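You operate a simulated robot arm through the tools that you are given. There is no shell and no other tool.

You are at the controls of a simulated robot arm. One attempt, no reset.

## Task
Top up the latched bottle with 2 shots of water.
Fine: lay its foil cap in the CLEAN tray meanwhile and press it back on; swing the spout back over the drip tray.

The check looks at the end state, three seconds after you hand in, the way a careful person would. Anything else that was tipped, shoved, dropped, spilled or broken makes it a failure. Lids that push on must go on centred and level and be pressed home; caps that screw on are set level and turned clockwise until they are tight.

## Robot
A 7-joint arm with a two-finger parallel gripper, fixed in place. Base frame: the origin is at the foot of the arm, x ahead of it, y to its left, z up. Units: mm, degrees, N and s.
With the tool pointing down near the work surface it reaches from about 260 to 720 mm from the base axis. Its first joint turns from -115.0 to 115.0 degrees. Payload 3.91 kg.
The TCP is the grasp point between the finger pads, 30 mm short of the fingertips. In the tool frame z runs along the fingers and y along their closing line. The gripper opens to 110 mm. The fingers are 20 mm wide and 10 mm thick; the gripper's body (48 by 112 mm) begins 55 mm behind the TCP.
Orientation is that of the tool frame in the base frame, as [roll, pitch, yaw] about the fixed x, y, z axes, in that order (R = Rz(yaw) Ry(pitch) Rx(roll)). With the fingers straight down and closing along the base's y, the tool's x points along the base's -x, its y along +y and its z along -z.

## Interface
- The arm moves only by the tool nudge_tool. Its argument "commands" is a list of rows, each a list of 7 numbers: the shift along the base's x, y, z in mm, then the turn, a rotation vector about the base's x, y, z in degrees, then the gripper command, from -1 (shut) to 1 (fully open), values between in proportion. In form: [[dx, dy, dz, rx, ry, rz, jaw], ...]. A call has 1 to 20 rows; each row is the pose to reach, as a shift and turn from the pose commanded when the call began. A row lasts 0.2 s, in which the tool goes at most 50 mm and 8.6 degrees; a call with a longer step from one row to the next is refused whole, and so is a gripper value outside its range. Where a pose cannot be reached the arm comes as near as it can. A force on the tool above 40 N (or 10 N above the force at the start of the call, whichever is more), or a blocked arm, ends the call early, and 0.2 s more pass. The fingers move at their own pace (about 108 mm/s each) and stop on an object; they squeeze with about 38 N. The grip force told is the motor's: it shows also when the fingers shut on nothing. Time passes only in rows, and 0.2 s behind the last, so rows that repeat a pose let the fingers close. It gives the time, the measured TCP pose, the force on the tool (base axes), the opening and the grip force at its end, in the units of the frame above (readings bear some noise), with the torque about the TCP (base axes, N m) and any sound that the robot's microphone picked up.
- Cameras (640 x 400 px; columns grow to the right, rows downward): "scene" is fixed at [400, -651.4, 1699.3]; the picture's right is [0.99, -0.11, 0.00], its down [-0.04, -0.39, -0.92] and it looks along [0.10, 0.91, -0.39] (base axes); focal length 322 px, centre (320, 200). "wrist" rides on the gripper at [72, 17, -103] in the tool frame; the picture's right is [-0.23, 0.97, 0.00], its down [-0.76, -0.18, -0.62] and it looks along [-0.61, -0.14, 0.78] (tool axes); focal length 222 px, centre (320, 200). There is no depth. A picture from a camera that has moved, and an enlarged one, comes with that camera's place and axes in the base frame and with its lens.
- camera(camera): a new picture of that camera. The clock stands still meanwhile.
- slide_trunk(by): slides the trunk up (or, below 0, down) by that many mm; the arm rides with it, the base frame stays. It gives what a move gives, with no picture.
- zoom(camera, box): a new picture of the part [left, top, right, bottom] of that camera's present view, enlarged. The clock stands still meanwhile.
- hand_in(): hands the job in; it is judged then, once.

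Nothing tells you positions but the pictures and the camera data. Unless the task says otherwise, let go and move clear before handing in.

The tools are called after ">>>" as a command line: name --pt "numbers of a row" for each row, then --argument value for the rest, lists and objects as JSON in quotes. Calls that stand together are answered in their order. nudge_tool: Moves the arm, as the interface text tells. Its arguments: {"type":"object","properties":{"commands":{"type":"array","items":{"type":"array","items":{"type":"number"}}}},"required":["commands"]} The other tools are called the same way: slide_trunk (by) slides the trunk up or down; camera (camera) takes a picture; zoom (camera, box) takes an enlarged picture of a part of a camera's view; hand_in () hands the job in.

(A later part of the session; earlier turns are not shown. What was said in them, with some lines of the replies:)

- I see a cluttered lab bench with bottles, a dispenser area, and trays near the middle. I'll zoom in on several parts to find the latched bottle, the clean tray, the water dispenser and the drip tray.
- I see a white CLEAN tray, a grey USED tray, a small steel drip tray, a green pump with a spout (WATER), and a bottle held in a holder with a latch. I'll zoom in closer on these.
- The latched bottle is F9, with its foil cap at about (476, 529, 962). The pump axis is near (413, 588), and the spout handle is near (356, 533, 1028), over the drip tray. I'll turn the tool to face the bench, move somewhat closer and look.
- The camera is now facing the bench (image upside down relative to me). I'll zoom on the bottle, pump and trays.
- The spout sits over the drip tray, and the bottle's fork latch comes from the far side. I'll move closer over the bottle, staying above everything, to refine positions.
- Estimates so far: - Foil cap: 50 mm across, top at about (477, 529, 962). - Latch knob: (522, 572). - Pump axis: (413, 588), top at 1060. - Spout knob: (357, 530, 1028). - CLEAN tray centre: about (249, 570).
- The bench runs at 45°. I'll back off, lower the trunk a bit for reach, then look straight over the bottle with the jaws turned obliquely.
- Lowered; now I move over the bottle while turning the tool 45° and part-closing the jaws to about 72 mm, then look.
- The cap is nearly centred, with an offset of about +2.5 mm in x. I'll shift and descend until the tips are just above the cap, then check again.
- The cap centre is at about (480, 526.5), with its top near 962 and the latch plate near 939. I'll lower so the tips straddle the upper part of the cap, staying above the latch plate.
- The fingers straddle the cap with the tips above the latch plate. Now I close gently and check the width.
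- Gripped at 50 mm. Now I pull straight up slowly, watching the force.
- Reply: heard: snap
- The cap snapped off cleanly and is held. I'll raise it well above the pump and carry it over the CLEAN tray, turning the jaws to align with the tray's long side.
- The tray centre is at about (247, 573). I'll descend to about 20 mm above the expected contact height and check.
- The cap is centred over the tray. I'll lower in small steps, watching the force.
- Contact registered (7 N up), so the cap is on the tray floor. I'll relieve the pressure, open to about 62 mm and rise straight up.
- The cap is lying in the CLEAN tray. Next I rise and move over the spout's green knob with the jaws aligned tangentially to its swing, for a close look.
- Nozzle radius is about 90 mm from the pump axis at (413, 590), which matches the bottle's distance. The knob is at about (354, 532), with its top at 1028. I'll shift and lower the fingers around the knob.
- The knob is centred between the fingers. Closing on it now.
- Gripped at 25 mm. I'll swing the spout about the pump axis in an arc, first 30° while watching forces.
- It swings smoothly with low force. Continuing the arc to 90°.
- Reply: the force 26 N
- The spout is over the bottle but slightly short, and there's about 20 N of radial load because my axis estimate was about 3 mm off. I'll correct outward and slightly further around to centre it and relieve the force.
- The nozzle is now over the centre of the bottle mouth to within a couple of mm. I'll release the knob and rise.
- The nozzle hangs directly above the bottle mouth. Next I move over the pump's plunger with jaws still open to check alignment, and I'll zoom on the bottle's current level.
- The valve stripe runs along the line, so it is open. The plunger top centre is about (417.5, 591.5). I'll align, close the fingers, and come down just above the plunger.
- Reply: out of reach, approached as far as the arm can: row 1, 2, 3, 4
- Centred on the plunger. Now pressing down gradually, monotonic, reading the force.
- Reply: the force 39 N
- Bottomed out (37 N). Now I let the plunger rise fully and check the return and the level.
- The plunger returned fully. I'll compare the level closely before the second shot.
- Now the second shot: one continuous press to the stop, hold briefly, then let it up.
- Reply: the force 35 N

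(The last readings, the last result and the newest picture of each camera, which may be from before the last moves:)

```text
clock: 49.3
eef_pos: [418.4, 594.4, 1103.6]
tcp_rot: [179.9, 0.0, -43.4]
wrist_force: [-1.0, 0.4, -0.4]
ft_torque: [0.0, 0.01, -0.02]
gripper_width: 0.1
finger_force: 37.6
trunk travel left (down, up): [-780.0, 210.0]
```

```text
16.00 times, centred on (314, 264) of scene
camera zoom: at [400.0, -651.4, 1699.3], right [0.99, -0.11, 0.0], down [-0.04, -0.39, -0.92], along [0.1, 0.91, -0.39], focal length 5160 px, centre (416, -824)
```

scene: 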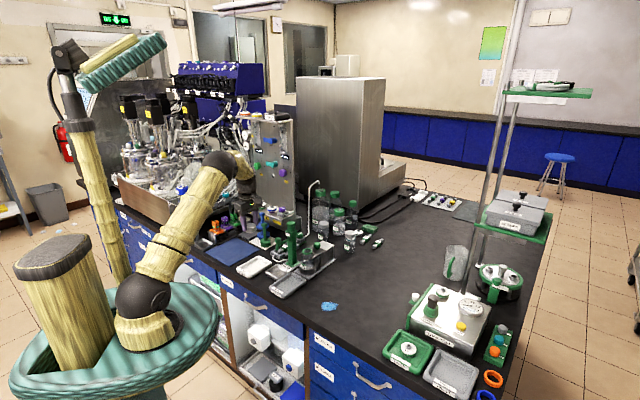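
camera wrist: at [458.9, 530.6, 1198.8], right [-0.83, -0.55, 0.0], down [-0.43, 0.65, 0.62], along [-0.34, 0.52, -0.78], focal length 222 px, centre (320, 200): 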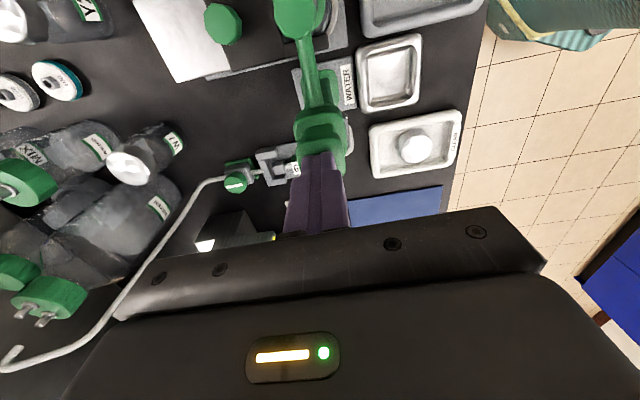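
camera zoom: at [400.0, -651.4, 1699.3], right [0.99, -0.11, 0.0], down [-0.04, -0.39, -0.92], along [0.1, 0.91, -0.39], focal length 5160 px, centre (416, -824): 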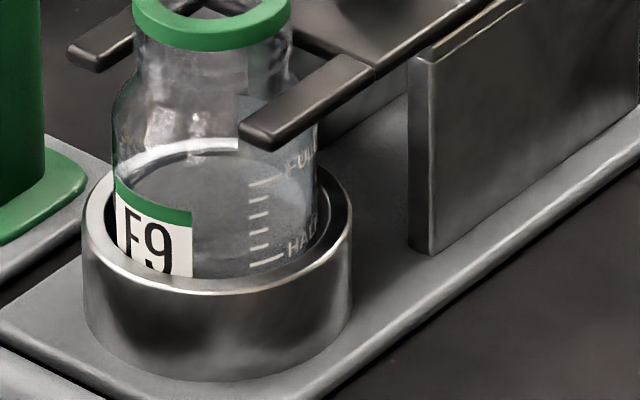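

The level clearly rose again. Next I go back over the spout knob, jaws open, to swing it back.

>>> nudge_tool --pt "0 0 2 0 0 0 -0.3" --pt "20 -20 2 0 0 0 0.13" --pt "40 -40 2 0 0 0 0.13" --pt "59 -60 2 0 0 0 0.13" --pt "59 -60 -20 0 0 0 0.13" --pt "59 -60 -40 0 0 0 0.13" --pt "59 -60 -40 0 0 0 0.13"

>>> zoom --camera "wrist" --box '[220, 60, 420, 240]'

>>> zoom --camera "scene" --box '[285, 210, 345, 270]'

```text
clock: 50.9
eef_pos: [476.4, 535.4, 1064.6]
tcp_rot: [179.9, 0.0, -43.4]
wrist_force: [0.1, 0.8, 0.3]
ft_torque: [0.01, 0.01, -0.01]
gripper_width: 62.1
finger_force: 0.0
trunk travel left (down, up): [-780.0, 210.0]
```

```text
2.22 times, centred on (320, 150) of wrist
camera zoom: at [516.8, 471.2, 1166.7], right [-0.83, -0.55, 0.0], down [-0.43, 0.65, 0.62], along [-0.34, 0.52, -0.78], focal length 494 px, centre (320, 311)
```

zoom: 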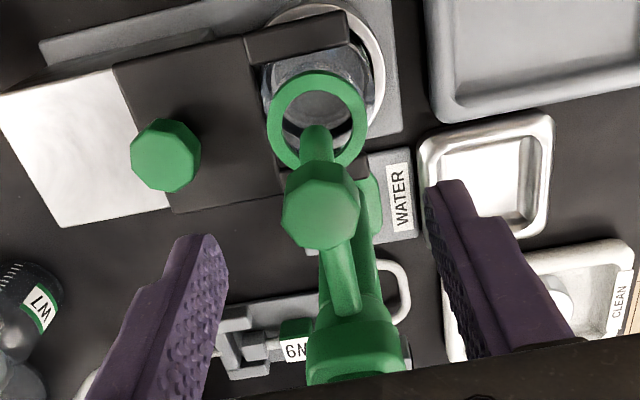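

```text
6.67 times, centred on (315, 240) of scene
camera zoom: at [400.0, -651.4, 1699.3], right [0.99, -0.11, 0.0], down [-0.04, -0.39, -0.92], along [0.1, 0.91, -0.39], focal length 2150 px, centre (353, -67)
```

zoom: 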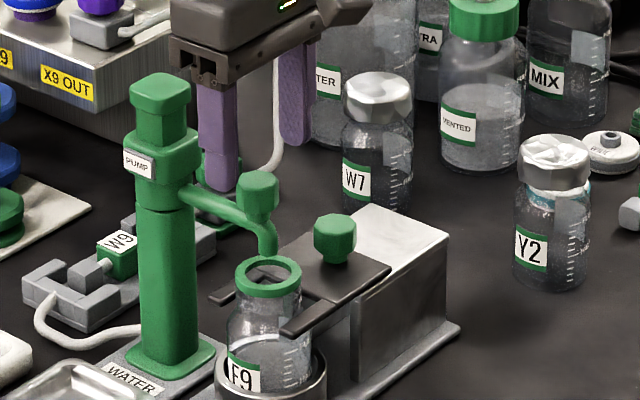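

>>> nudge_tool --pt "2 -2 -12 0 0 0 0.13" --pt "2 -2 -24 0 0 0 0.13" --pt "2 -2 -24 0 0 0 -0.3" --pt "2 -2 -24 0 0 0 -1" --pt "2 -2 -24 0 0 0 -1" --pt "2 -2 -24 0 0 0 -1"

>>> zoom --camera "wrist" --box '[220, 60, 420, 240]'

```text
clock: 52.3
eef_pos: [478.8, 529.8, 1039.2]
tcp_rot: [179.9, -0.1, -43.4]
wrist_force: [0.1, -2.6, -0.9]
ft_torque: [0.08, -0.3, 0.16]
gripper_width: 25.3
finger_force: 45.1
trunk travel left (down, up): [-780.0, 210.0]
```

```text
2.22 times, centred on (320, 150) of wrist
camera zoom: at [519.4, 467.7, 1142.4], right [-0.83, -0.55, 0.0], down [-0.43, 0.65, 0.62], along [-0.34, 0.52, -0.78], focal length 494 px, centre (320, 311)
```

zoom: 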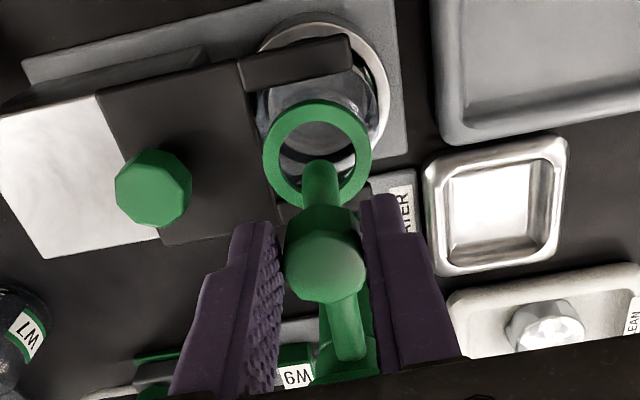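

Gripped the knob again. Swinging the spout back 90° over the drip tray along the refined arc.

>>> nudge_tool --pt "-8.8 -7.7 0 0 0 -7.5 -1" --pt "-18.6 -14.1 0 0 0 -15 -1" --pt "-29.1 -19.2 0 0 0 -22.5 -1" --pt "-40.1 -22.9 0 0 0 -30 -1" --pt "-51.6 -25.1 0 0 0 -37.5 -1" --pt "-63.3 -25.8 0 0 0 -45 -1" --pt "-74.9 -25.0 0 0 0 -52.5 -1" --pt "-86.4 -22.7 0 0 0 -60 -1" --pt "-97.4 -18.9 0 0 0 -67.5 -1" --pt "-107.8 -13.6 0 0 0 -75 -1" --pt "-117.5 -7.1 0 0 0 -82.5 -1" --pt "-126.2 0.6 0 0 0 -90 -1" --pt "-126.2 0.6 0 0 0 -90 -1"

>>> zoom --camera "scene" --box '[265, 210, 335, 280]'

>>> zoom --camera "wrist" --box '[220, 60, 420, 240]'

```text
clock: 55.1
eef_pos: [354.7, 532.5, 1039.9]
tcp_rot: [179.9, -0.1, -133.5]
wrist_force: [-2.9, -10.9, -18.4]
ft_torque: [-0.57, -0.18, 0.11]
gripper_width: 25.1
finger_force: 44.9
trunk travel left (down, up): [-780.0, 210.0]
```

```text
5.71 times, centred on (300, 245) of scene
camera zoom: at [400.0, -651.4, 1699.3], right [0.99, -0.11, 0.0], down [-0.04, -0.39, -0.92], along [0.1, 0.91, -0.39], focal length 1843 px, centre (434, -57)
```

zoom: 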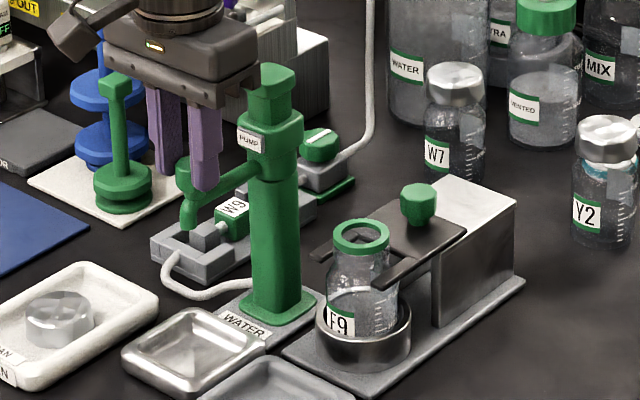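

```text
2.22 times, centred on (320, 150) of wrist
camera zoom: at [291.9, 490.1, 1143.1], right [-0.55, 0.84, 0.0], down [0.65, 0.43, 0.62], along [0.52, 0.34, -0.78], focal length 494 px, centre (320, 311)
```

zoom: 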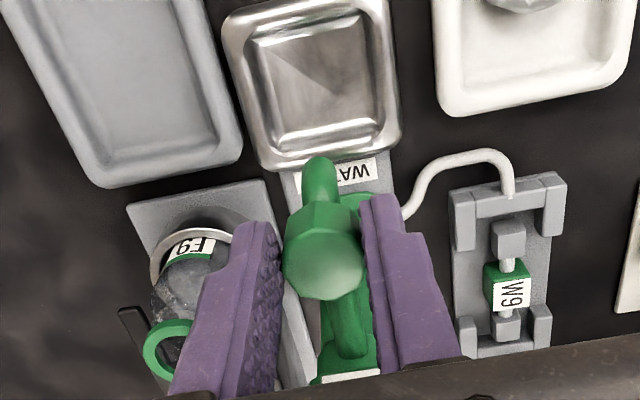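

The spout is back over the drip tray at its original angle. Releasing and rising.

>>> nudge_tool --pt "0 0 0 0 0 0 -0.3" --pt "0 0 0 0 0 0 0.13" --pt "0 0 0 0 0 0 0.13" --pt "0 0 25 0 0 0 0.13" --pt "0 0 60 0 0 0 0.13" --pt "0 0 60 0 0 0 0.13"

>>> camera --camera "wrist"

>>> zoom --camera "scene" --box '[245, 205, 335, 305]'

```text
clock: 56.5
eef_pos: [354.0, 532.3, 1098.8]
tcp_rot: [179.9, 0.0, -133.5]
wrist_force: [0.0, -0.3, -0.1]
ft_torque: [0.02, 0.0, 0.01]
gripper_width: 62.3
finger_force: 0.1
trunk travel left (down, up): [-780.0, 210.0]
```

```text
taken
camera wrist: at [291.4, 490.6, 1203.3], right [-0.55, 0.83, 0.0], down [0.65, 0.43, 0.62], along [0.52, 0.34, -0.78], focal length 222 px, centre (320, 200)
```

wrist: 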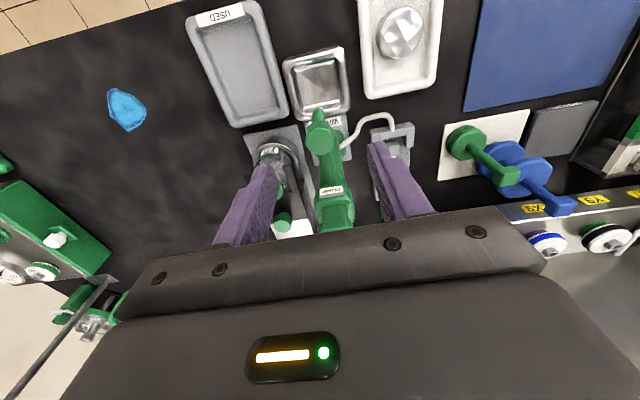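

```text
4.00 times, centred on (290, 255) of scene
camera zoom: at [400.0, -651.4, 1699.3], right [0.99, -0.11, 0.0], down [-0.04, -0.39, -0.92], along [0.1, 0.91, -0.39], focal length 1290 px, centre (440, -20)
```

zoom: 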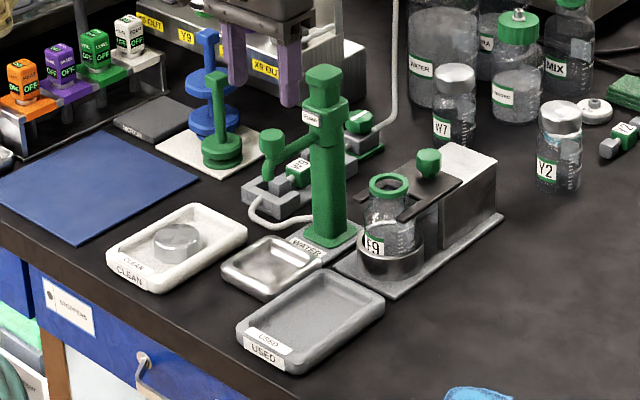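

Everything is back in place. Now I go over the CLEAN tray in the same pose used to set the cap down.

>>> nudge_tool --pt "-8.7 3.6 0 0 0 7.375 0.13" --pt "-17.4 7.2 0 0 0 14.75 0.13" --pt "-26.1 10.8 0 0 0 22.125 0.13" --pt "-34.8 14.4 0 0 0 29.5 0.13" --pt "-43.5 18.0 0 0 0 36.875 0.13" --pt "-52.2 21.6 0 0 0 44.25 0.13" --pt "-60.9 25.2 0 0 0 51.625 0.13" --pt "-69.6 28.8 0 0 0 59.0 0.13" --pt "-78.3 32.4 0 0 0 66.375 0.13" --pt "-87.0 36.0 0 0 0 73.75 0.13" --pt "-95.7 39.6 0 0 0 81.125 0.13" --pt "-104.4 43.2 0 0 0 88.5 0.13" --pt "-104.4 43.2 -40 0 0 88.5 0.13" --pt "-104.4 43.2 -80 0 0 88.5 0.13" --pt "-104.4 43.2 -115 0 0 88.5 0.13" --pt "-104.4 43.2 -140 0 0 88.5 0.13" --pt "-104.4 43.2 -140 0 0 88.5 0.13"

>>> zoom --camera "wrist" --box '[210, 50, 430, 220]'

>>> zoom --camera "scene" --box '[245, 235, 285, 285]'

```text
clock: 60.1
eef_pos: [245.6, 575.8, 959.2]
tcp_rot: [180.0, 0.1, -44.9]
wrist_force: [0.0, -0.8, 0.4]
ft_torque: [-0.03, 0.03, 0.0]
gripper_width: 62.2
finger_force: 0.0
trunk travel left (down, up): [-780.0, 210.0]
```

```text
2.35 times, centred on (320, 135) of wrist
camera zoom: at [285.3, 511.1, 1062.6], right [-0.85, -0.53, 0.0], down [-0.41, 0.66, 0.62], along [-0.33, 0.53, -0.78], focal length 523 px, centre (320, 353)
```

zoom: 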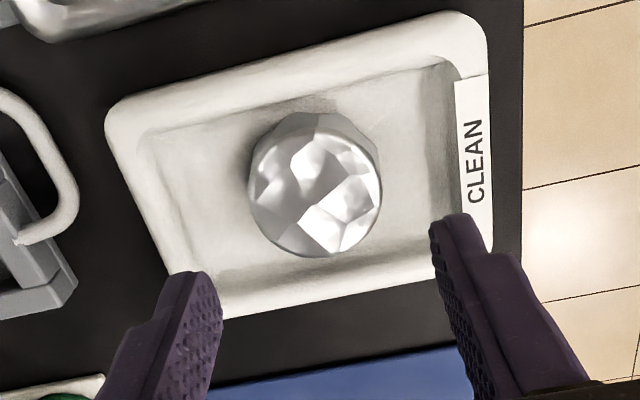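

```text
8.00 times, centred on (265, 260) of scene
camera zoom: at [400.0, -651.4, 1699.3], right [0.99, -0.11, 0.0], down [-0.04, -0.39, -0.92], along [0.1, 0.91, -0.39], focal length 2580 px, centre (760, -280)
```

zoom: 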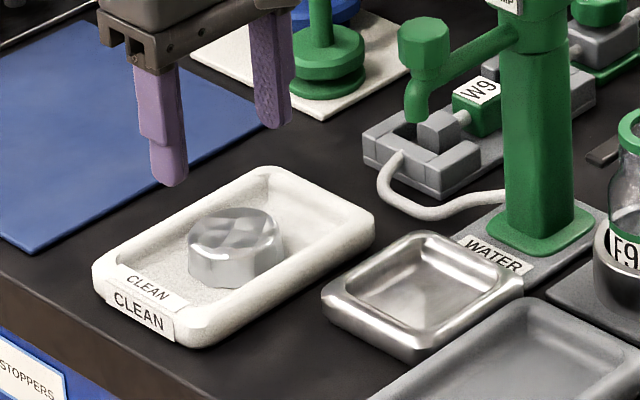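

The cap hasn't moved in the tray. I correct about 2 mm and descend around it to the same grasp height.

>>> nudge_tool --pt "2.2 0.5 -20 0 0 0 0.13" --pt "2.2 0.5 -40 0 0 0 0.13" --pt "2.2 0.5 -52 0 0 0 0.13" --pt "2.2 0.5 -58 0 0 0 0.13" --pt "2.2 0.5 -58 0 0 0 0.13"

>>> zoom --camera "wrist" --box '[210, 50, 430, 220]'

>>> zoom --camera "scene" --box '[250, 245, 280, 280]'

```text
clock: 61.3
eef_pos: [251.3, 576.6, 901.2]
tcp_rot: [179.9, 0.0, -44.8]
wrist_force: [-0.2, -0.2, 0.0]
ft_torque: [0.01, -0.02, 0.03]
gripper_width: 62.1
finger_force: 0.1
trunk travel left (down, up): [-780.0, 210.0]
```

```text
2.35 times, centred on (320, 135) of wrist
camera zoom: at [289.5, 511.9, 1005.2], right [-0.85, -0.53, 0.0], down [-0.41, 0.66, 0.62], along [-0.33, 0.53, -0.78], focal length 523 px, centre (320, 353)
```

zoom: 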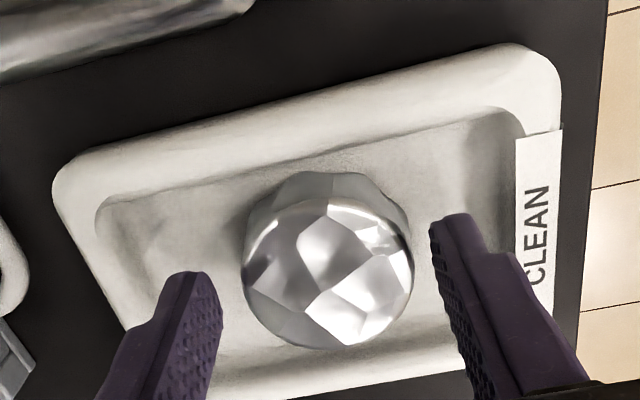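

```text
11.43 times, centred on (265, 262) of scene
camera zoom: at [400.0, -651.4, 1699.3], right [0.99, -0.11, 0.0], down [-0.04, -0.39, -0.92], along [0.1, 0.91, -0.39], focal length 3686 px, centre (949, -514)
```

zoom: 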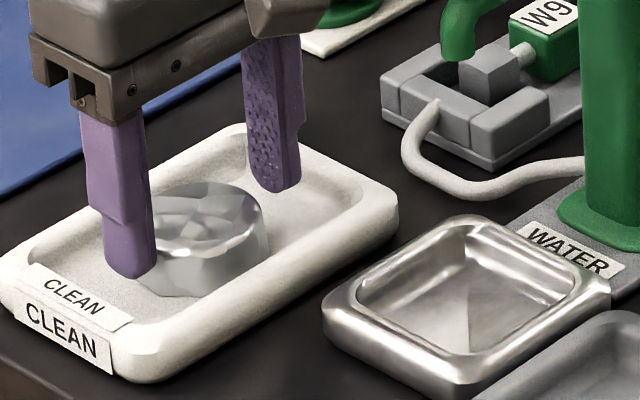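

>>> nudge_tool --pt "-1.5 -0.8 -2 0 0 0 0.13" --pt "-1.5 -0.8 -5 0 0 0 0.13" --pt "-1.5 -0.8 -7 0 0 0 0.13" --pt "-1.5 -0.8 -7 0 0 0 0.13"

>>> zoom --camera "wrist" --box '[210, 50, 430, 220]'

```text
clock: 62.3
eef_pos: [249.1, 575.3, 894.9]
tcp_rot: [179.9, 0.0, -44.9]
wrist_force: [0.7, -0.1, -0.2]
ft_torque: [0.02, -0.02, 0.02]
gripper_width: 62.5
finger_force: 0.0
trunk travel left (down, up): [-780.0, 210.0]
```

```text
2.35 times, centred on (320, 135) of wrist
camera zoom: at [287.9, 511.0, 998.0], right [-0.85, -0.53, 0.0], down [-0.41, 0.66, 0.62], along [-0.33, 0.53, -0.78], focal length 523 px, centre (320, 353)
```

zoom: 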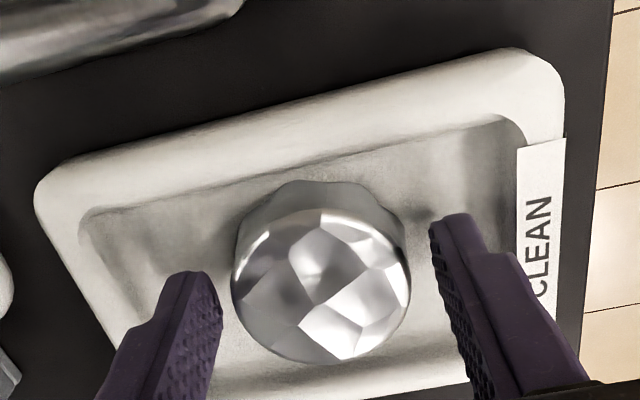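

Aligned. Closing on the cap and lifting.

>>> nudge_tool --pt "0 0 0 0 0 0 0.0" --pt "0 0 0 0 0 0 -0.2" --pt "0 0 0 0 0 0 -1" --pt "0 0 0 0 0 0 -1" --pt "0 0 0 0 0 0 -1"

>>> zoom --camera "wrist" --box '[210, 50, 430, 220]'

```text
clock: 63.5
eef_pos: [250.0, 575.5, 894.3]
tcp_rot: [179.9, 0.1, -44.9]
wrist_force: [0.6, 0.6, -0.5]
ft_torque: [0.02, 0.0, 0.01]
gripper_width: 50.3
finger_force: 38.1
trunk travel left (down, up): [-780.0, 210.0]
```

```text
2.35 times, centred on (320, 135) of wrist
camera zoom: at [287.9, 510.9, 997.9], right [-0.85, -0.53, 0.0], down [-0.41, 0.66, 0.62], along [-0.33, 0.53, -0.78], focal length 523 px, centre (320, 353)
```

zoom: 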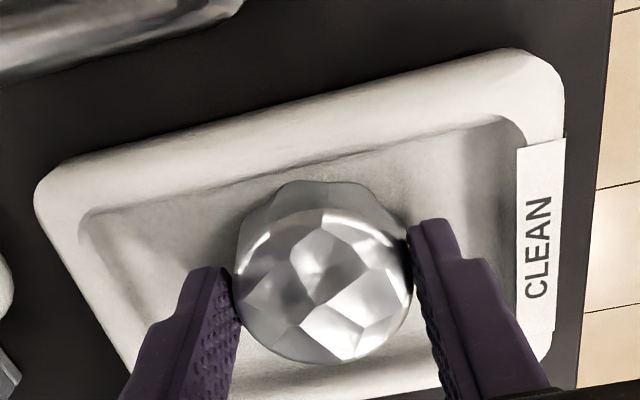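

Same grip as before. Lifting and carrying the cap back over the bottle along the reverse path, stopping about 40 mm above the seated height.

>>> nudge_tool --pt "0 0 30 0 0 0 -1" --pt "0 0 75 0 0 0 -1" --pt "0 0 120 0 0 0 -1" --pt "0 0 165 0 0 0 -1" --pt "0 0 205 0 0 0 -1" --pt "0 0 228 0 0 0 -1" --pt "38.6 -7.8 228 0 0 -7.5 -1" --pt "77.3 -15.7 228 0 0 -15 -1" --pt "115.9 -23.5 228 0 0 -22.5 -1" --pt "154.5 -31.4 228 0 0 -30 -1" --pt "193.2 -39.2 228 0 0 -37.5 -1" --pt "231.8 -47.1 228 0 0 -45 -1" --pt "231.8 -47.1 190 0 0 -45 -1" --pt "231.8 -47.1 150 0 0 -45 -1" --pt "231.8 -47.1 123 0 0 -45 -1" --pt "231.8 -47.1 123 0 0 -45 -1"

>>> zoom --camera "wrist" --box '[230, 80, 430, 220]'

>>> zoom --camera "scene" --box '[285, 210, 345, 270]'

```text
clock: 66.9
eef_pos: [480.7, 526.8, 1016.2]
tcp_rot: [180.0, 0.1, -89.9]
wrist_force: [-0.2, 0.0, -0.6]
ft_torque: [-0.03, -0.01, 0.05]
gripper_width: 50.3
finger_force: 38.0
trunk travel left (down, up): [-780.0, 210.0]
```

```text
2.86 times, centred on (330, 150) of wrist
camera zoom: at [463.7, 453.2, 1120.2], right [-0.97, 0.23, 0.0], down [0.18, 0.76, 0.62], along [0.14, 0.61, -0.78], focal length 635 px, centre (291, 343)
```

zoom: 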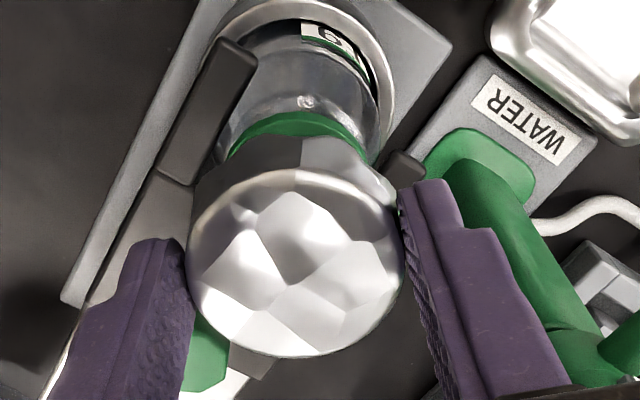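

```text
6.67 times, centred on (315, 240) of scene
camera zoom: at [400.0, -651.4, 1699.3], right [0.99, -0.11, 0.0], down [-0.04, -0.39, -0.92], along [0.1, 0.91, -0.39], focal length 2150 px, centre (353, -67)
```

zoom: 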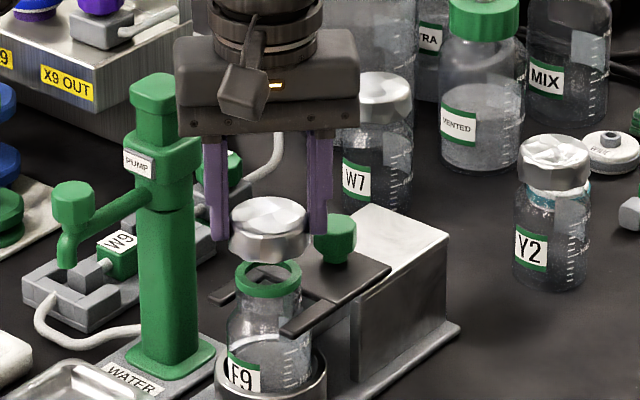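

The cap sits in the grip exactly as before. The tool is about 1.5 mm short in y relative to the original lift-off. I'll correct and lower to the +30 height so I can compare with the earlier picture.

>>> nudge_tool --pt "0 0.8 -4 0 0 0 -1" --pt "0 1.5 -9 0 0 0 -1" --pt "0 1.5 -9 0 0 0 -1"

>>> zoom --camera "wrist" --box '[230, 80, 430, 220]'

>>> zoom --camera "scene" --box '[285, 210, 345, 270]'

```text
clock: 67.7
eef_pos: [481.3, 527.9, 1008.8]
tcp_rot: [179.9, 0.0, -89.9]
wrist_force: [-0.1, -0.2, 0.3]
ft_torque: [0.0, 0.02, -0.02]
gripper_width: 50.4
finger_force: 38.0
trunk travel left (down, up): [-780.0, 210.0]
```

```text
2.86 times, centred on (330, 150) of wrist
camera zoom: at [463.7, 455.1, 1111.6], right [-0.97, 0.23, 0.0], down [0.18, 0.76, 0.62], along [0.14, 0.61, -0.78], focal length 635 px, centre (291, 343)
```

zoom: 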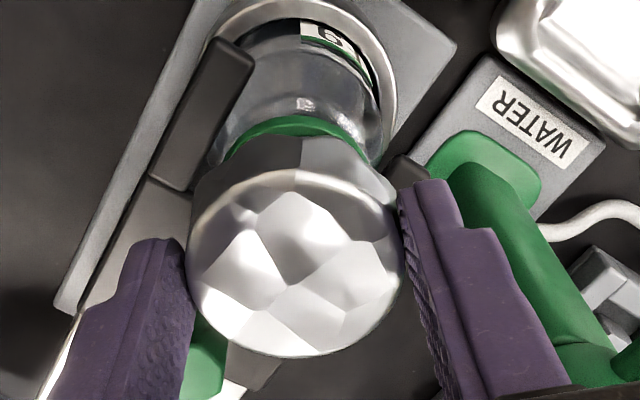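

```text
6.67 times, centred on (315, 240) of scene
camera zoom: at [400.0, -651.4, 1699.3], right [0.99, -0.11, 0.0], down [-0.04, -0.39, -0.92], along [0.1, 0.91, -0.39], focal length 2150 px, centre (353, -67)
```

zoom: 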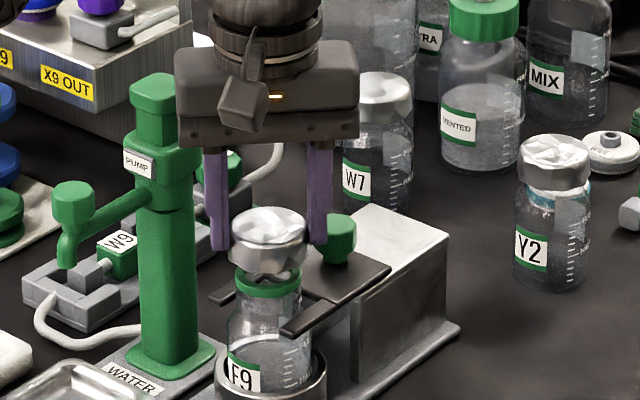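

Alignment matches the lift-off picture to within about half a millimetre. Lowering toward the neck in small steps.

>>> nudge_tool --pt "-0.3 -0.5 -5 0 0 0 -1" --pt "-0.3 -0.5 -10 0 0 0 -1" --pt "-0.3 -0.5 -14 0 0 0 -1" --pt "-0.3 -0.5 -14 0 0 0 -1"

>>> zoom --camera "scene" --box '[295, 225, 335, 265]'

>>> zoom --camera "wrist" --box '[230, 80, 430, 220]'

```text
clock: 68.7
eef_pos: [480.2, 528.8, 994.7]
tcp_rot: [179.9, 0.0, -89.9]
wrist_force: [-0.3, -0.2, 0.3]
ft_torque: [-0.04, -0.01, 0.0]
gripper_width: 50.0
finger_force: 38.0
trunk travel left (down, up): [-780.0, 210.0]
```

```text
10.00 times, centred on (315, 245) of scene
camera zoom: at [400.0, -651.4, 1699.3], right [0.99, -0.11, 0.0], down [-0.04, -0.39, -0.92], along [0.1, 0.91, -0.39], focal length 3225 px, centre (370, -250)
```

zoom: 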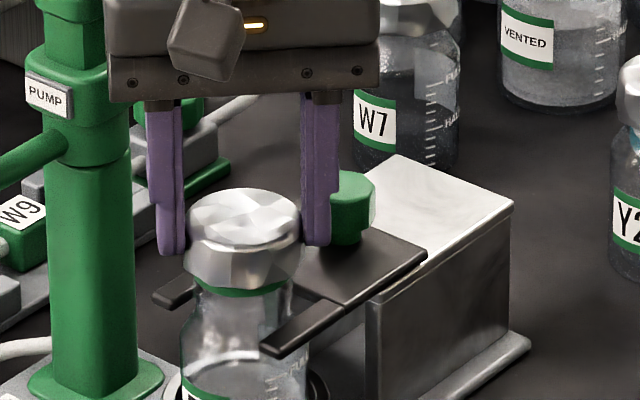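

```text
2.86 times, centred on (330, 150) of wrist
camera zoom: at [463.7, 454.8, 1097.8], right [-0.97, 0.23, 0.0], down [0.18, 0.76, 0.62], along [0.14, 0.61, -0.78], focal length 635 px, centre (291, 343)
```

zoom: 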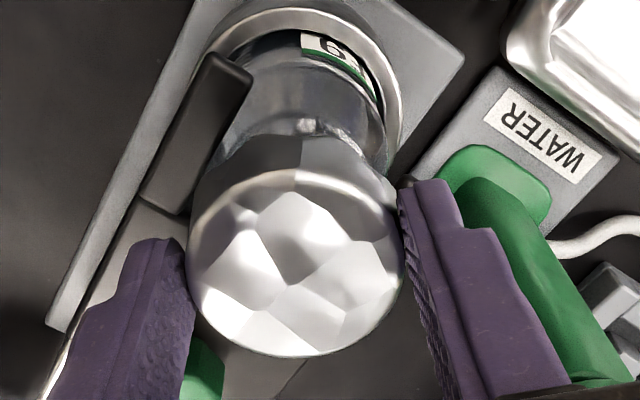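

>>> nudge_tool --pt "0 0 -3 0 0 0 -1" --pt "0 0 -6 0 0 0 -1" --pt "0 0 -9 0 0 0 -1" --pt "0 0 -12 0 0 0 -1"

>>> zoom --camera "scene" --box '[295, 225, 335, 265]'

```text
clock: 69.7
eef_pos: [481.4, 528.9, 984.4]
tcp_rot: [179.9, 0.0, -89.9]
wrist_force: [-0.4, -1.5, 0.8]
ft_torque: [0.02, -0.03, 0.05]
gripper_width: 50.1
finger_force: 38.1
trunk travel left (down, up): [-780.0, 210.0]
```

```text
10.00 times, centred on (315, 245) of scene
camera zoom: at [400.0, -651.4, 1699.3], right [0.99, -0.11, 0.0], down [-0.04, -0.39, -0.92], along [0.1, 0.91, -0.39], focal length 3225 px, centre (370, -250)
```

zoom: 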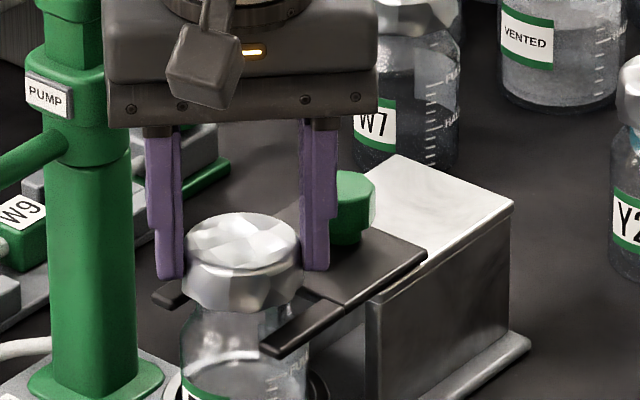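

>>> nudge_tool --pt "0 0 -2 0 0 0 -1" --pt "0 0 -4 0 0 0 -1" --pt "0 0 -6 0 0 0 -1" --pt "0 0 -6 0 0 0 -1"

```text
clock: 70.7
eef_pos: [481.6, 529.3, 977.2]
tcp_rot: [-179.9, 0.0, -89.9]
wrist_force: [-0.1, -2.3, 5.5]
ft_torque: [-0.04, -0.08, -0.01]
gripper_width: 50.2
finger_force: 38.2
trunk travel left (down, up): [-780.0, 210.0]
heard: snap
```

A snap was heard at about the original seated height. I'll press a little more to make sure it's home.

>>> nudge_tool --pt "0 0 -1.5 0 0 0 -1" --pt "0 0 -3 0 0 0 -1" --pt "0 0 -4.5 0 0 0 -1" --pt "0 0 -4.5 0 0 0 -1"

>>> zoom --camera "scene" --box '[295, 225, 335, 265]'

>>> zoom --camera "wrist" --box '[230, 80, 430, 220]'

```text
clock: 71.7
eef_pos: [481.0, 526.6, 976.7]
tcp_rot: [-179.8, 0.3, -89.9]
wrist_force: [2.0, -0.8, 30.7]
ft_torque: [0.29, -0.18, -0.02]
gripper_width: 50.2
finger_force: 38.3
trunk travel left (down, up): [-780.0, 210.0]
```

```text
10.00 times, centred on (315, 245) of scene
camera zoom: at [400.0, -651.4, 1699.3], right [0.99, -0.11, 0.0], down [-0.04, -0.39, -0.92], along [0.1, 0.91, -0.39], focal length 3225 px, centre (370, -250)
```

zoom: 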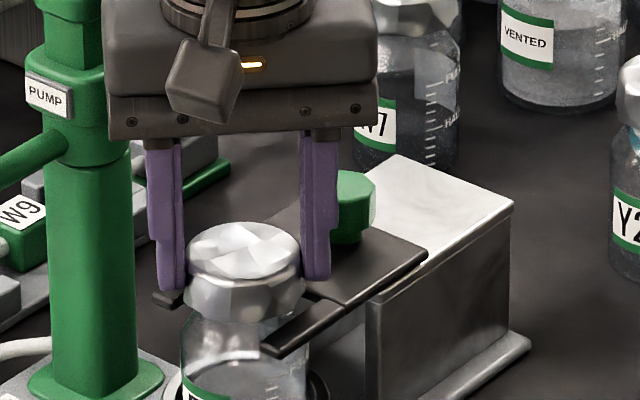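

```text
2.86 times, centred on (330, 150) of wrist
camera zoom: at [462.7, 453.6, 1080.0], right [-0.97, 0.23, 0.0], down [0.18, 0.76, 0.63], along [0.14, 0.61, -0.78], focal length 635 px, centre (291, 343)
```

zoom: 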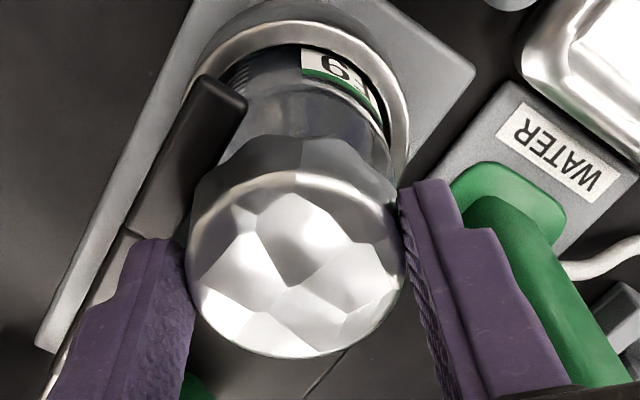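

The cap is firmly home: 31 N with no further travel, at the original height. I'll relieve the push, open gently and rise clear.

>>> nudge_tool --pt "0 0 3 0 0 0 -1" --pt "0 0 5 0 0 0 -1" --pt "0 0 5 0 0 0 0.0" --pt "0 0 5 0 0 0 0.2" --pt "0 0 5 0 0 0 0.2" --pt "0 0 15 0 0 0 0.2" --pt "0 0 40 0 0 0 0.2" --pt "0 0 80 0 0 0 0.2" --pt "0 0 100 0 0 0 0.2"

>>> zoom --camera "scene" --box '[295, 225, 335, 265]'

>>> zoom --camera "wrist" --box '[230, 50, 430, 220]'

```text
clock: 73.7
eef_pos: [480.5, 528.5, 1072.2]
tcp_rot: [179.9, 0.0, -90.0]
wrist_force: [1.2, 0.4, 0.0]
ft_torque: [-0.01, 0.02, -0.02]
gripper_width: 65.9
finger_force: 0.0
trunk travel left (down, up): [-780.0, 210.0]
```

```text
10.00 times, centred on (315, 245) of scene
camera zoom: at [400.0, -651.4, 1699.3], right [0.99, -0.11, 0.0], down [-0.04, -0.39, -0.92], along [0.1, 0.91, -0.39], focal length 3225 px, centre (370, -250)
```

zoom: 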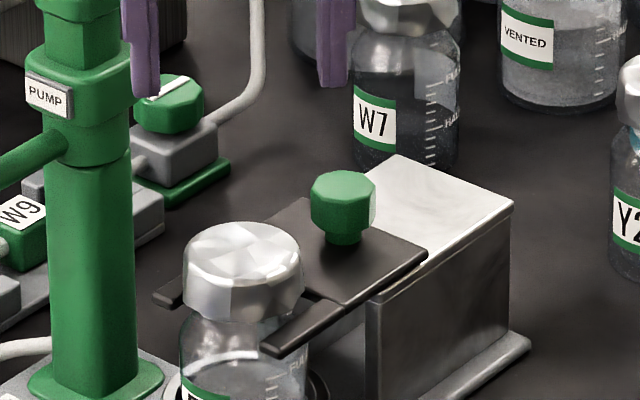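

```text
2.35 times, centred on (330, 135) of wrist
camera zoom: at [462.9, 453.5, 1174.9], right [-0.97, 0.23, 0.0], down [0.18, 0.76, 0.62], along [0.14, 0.61, -0.78], focal length 523 px, centre (296, 353)
```

zoom: 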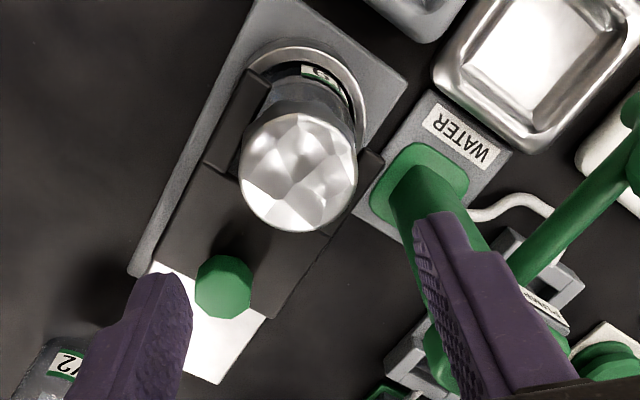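

The cap is on level and centred. I'll retreat clear of everything and do a final check of the whole area.

>>> nudge_tool --pt "-10 -20 10 0 0 0 0.2" --pt "-25 -50 20 0 0 0 0.2" --pt "-45 -85 30 0 0 0 0.2" --pt "-70 -110 45 0 0 0 0.2" --pt "-100 -130 60 0 0 0 0.2" --pt "-100 -130 60 0 0 0 0.2"

>>> camera --camera "scene"

>>> zoom --camera "scene" --box '[240, 195, 350, 305]'

>>> zoom --camera "scene" --box '[304, 238, 334, 273]'

>>> camera --camera "wrist"

```text
clock: 75.1
eef_pos: [380.8, 396.9, 1133.5]
tcp_rot: [179.9, -0.1, -89.9]
wrist_force: [-0.1, 0.1, -0.1]
ft_torque: [0.0, -0.01, 0.02]
gripper_width: 66.0
finger_force: 0.0
trunk travel left (down, up): [-780.0, 210.0]
```

```text
taken
```

scene: 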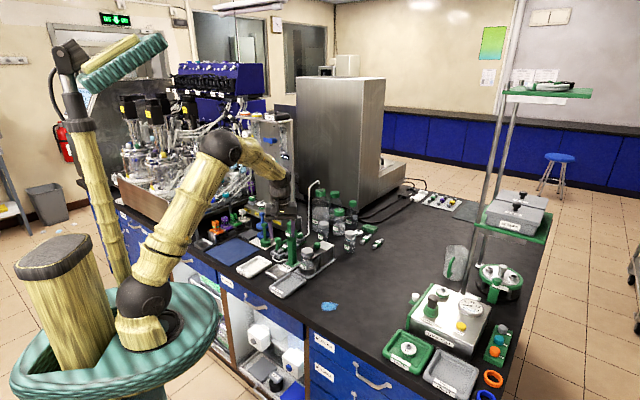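

```text
3.64 times, centred on (295, 250) of scene
camera zoom: at [400.0, -651.4, 1699.3], right [0.99, -0.11, 0.0], down [-0.04, -0.39, -0.92], along [0.1, 0.91, -0.39], focal length 1173 px, centre (411, 18)
```

zoom: 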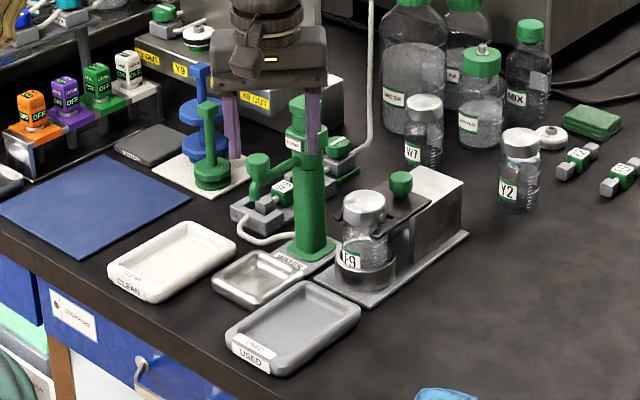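

```text
11.43 times, centred on (319, 256) of scene
camera zoom: at [400.0, -651.4, 1699.3], right [0.99, -0.11, 0.0], down [-0.04, -0.39, -0.92], along [0.1, 0.91, -0.39], focal length 3686 px, centre (331, -434)
```

zoom: 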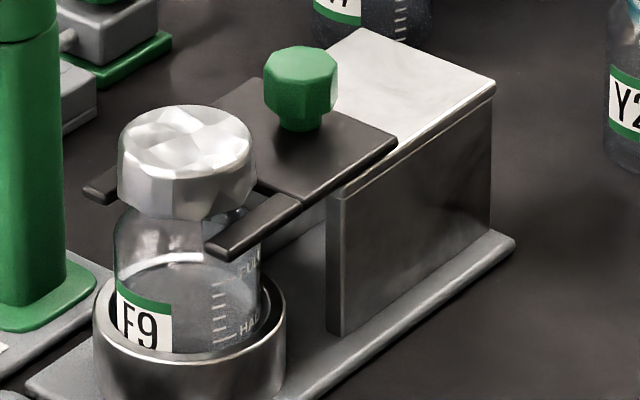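

```text
taken
camera wrist: at [363.4, 323.8, 1236.7], right [-0.97, 0.23, 0.0], down [0.18, 0.76, 0.62], along [0.14, 0.61, -0.78], focal length 222 px, centre (320, 200)
```

wrist: 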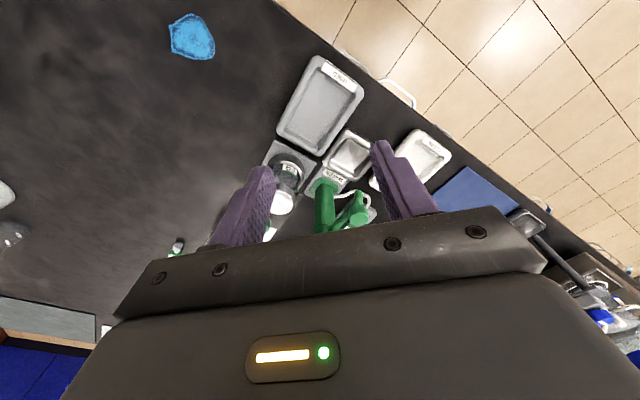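

All looks right. Bottle F9 is topped up, capped and still latched. The spout is over the drip tray, the trays are in place, and the arm is clear. Handing in.

>>> hand_in

```text
The job is handed in.
```

The latched bottle, F9, got two full pump strokes of water and is recapped, and I've handed the job in. I don't have the check's verdict.

- **Water:** I pressed the pump to its stop twice with the spout centred over the bottle mouth. I saw water flowing during the first press and the level clearly higher after the second. I saw no spills in the final pictures.
- **Foil cap:** It lay in the CLEAN tray while I filled. I then put it back on the bottle; it snapped on, took a further 31 N push without moving, and sits level and centred.
- **Spout:** It is back over the drip tray, within about half a degree of where it started.

F9 is still latched. The gripper has let go of everything and is clear of the bench items.
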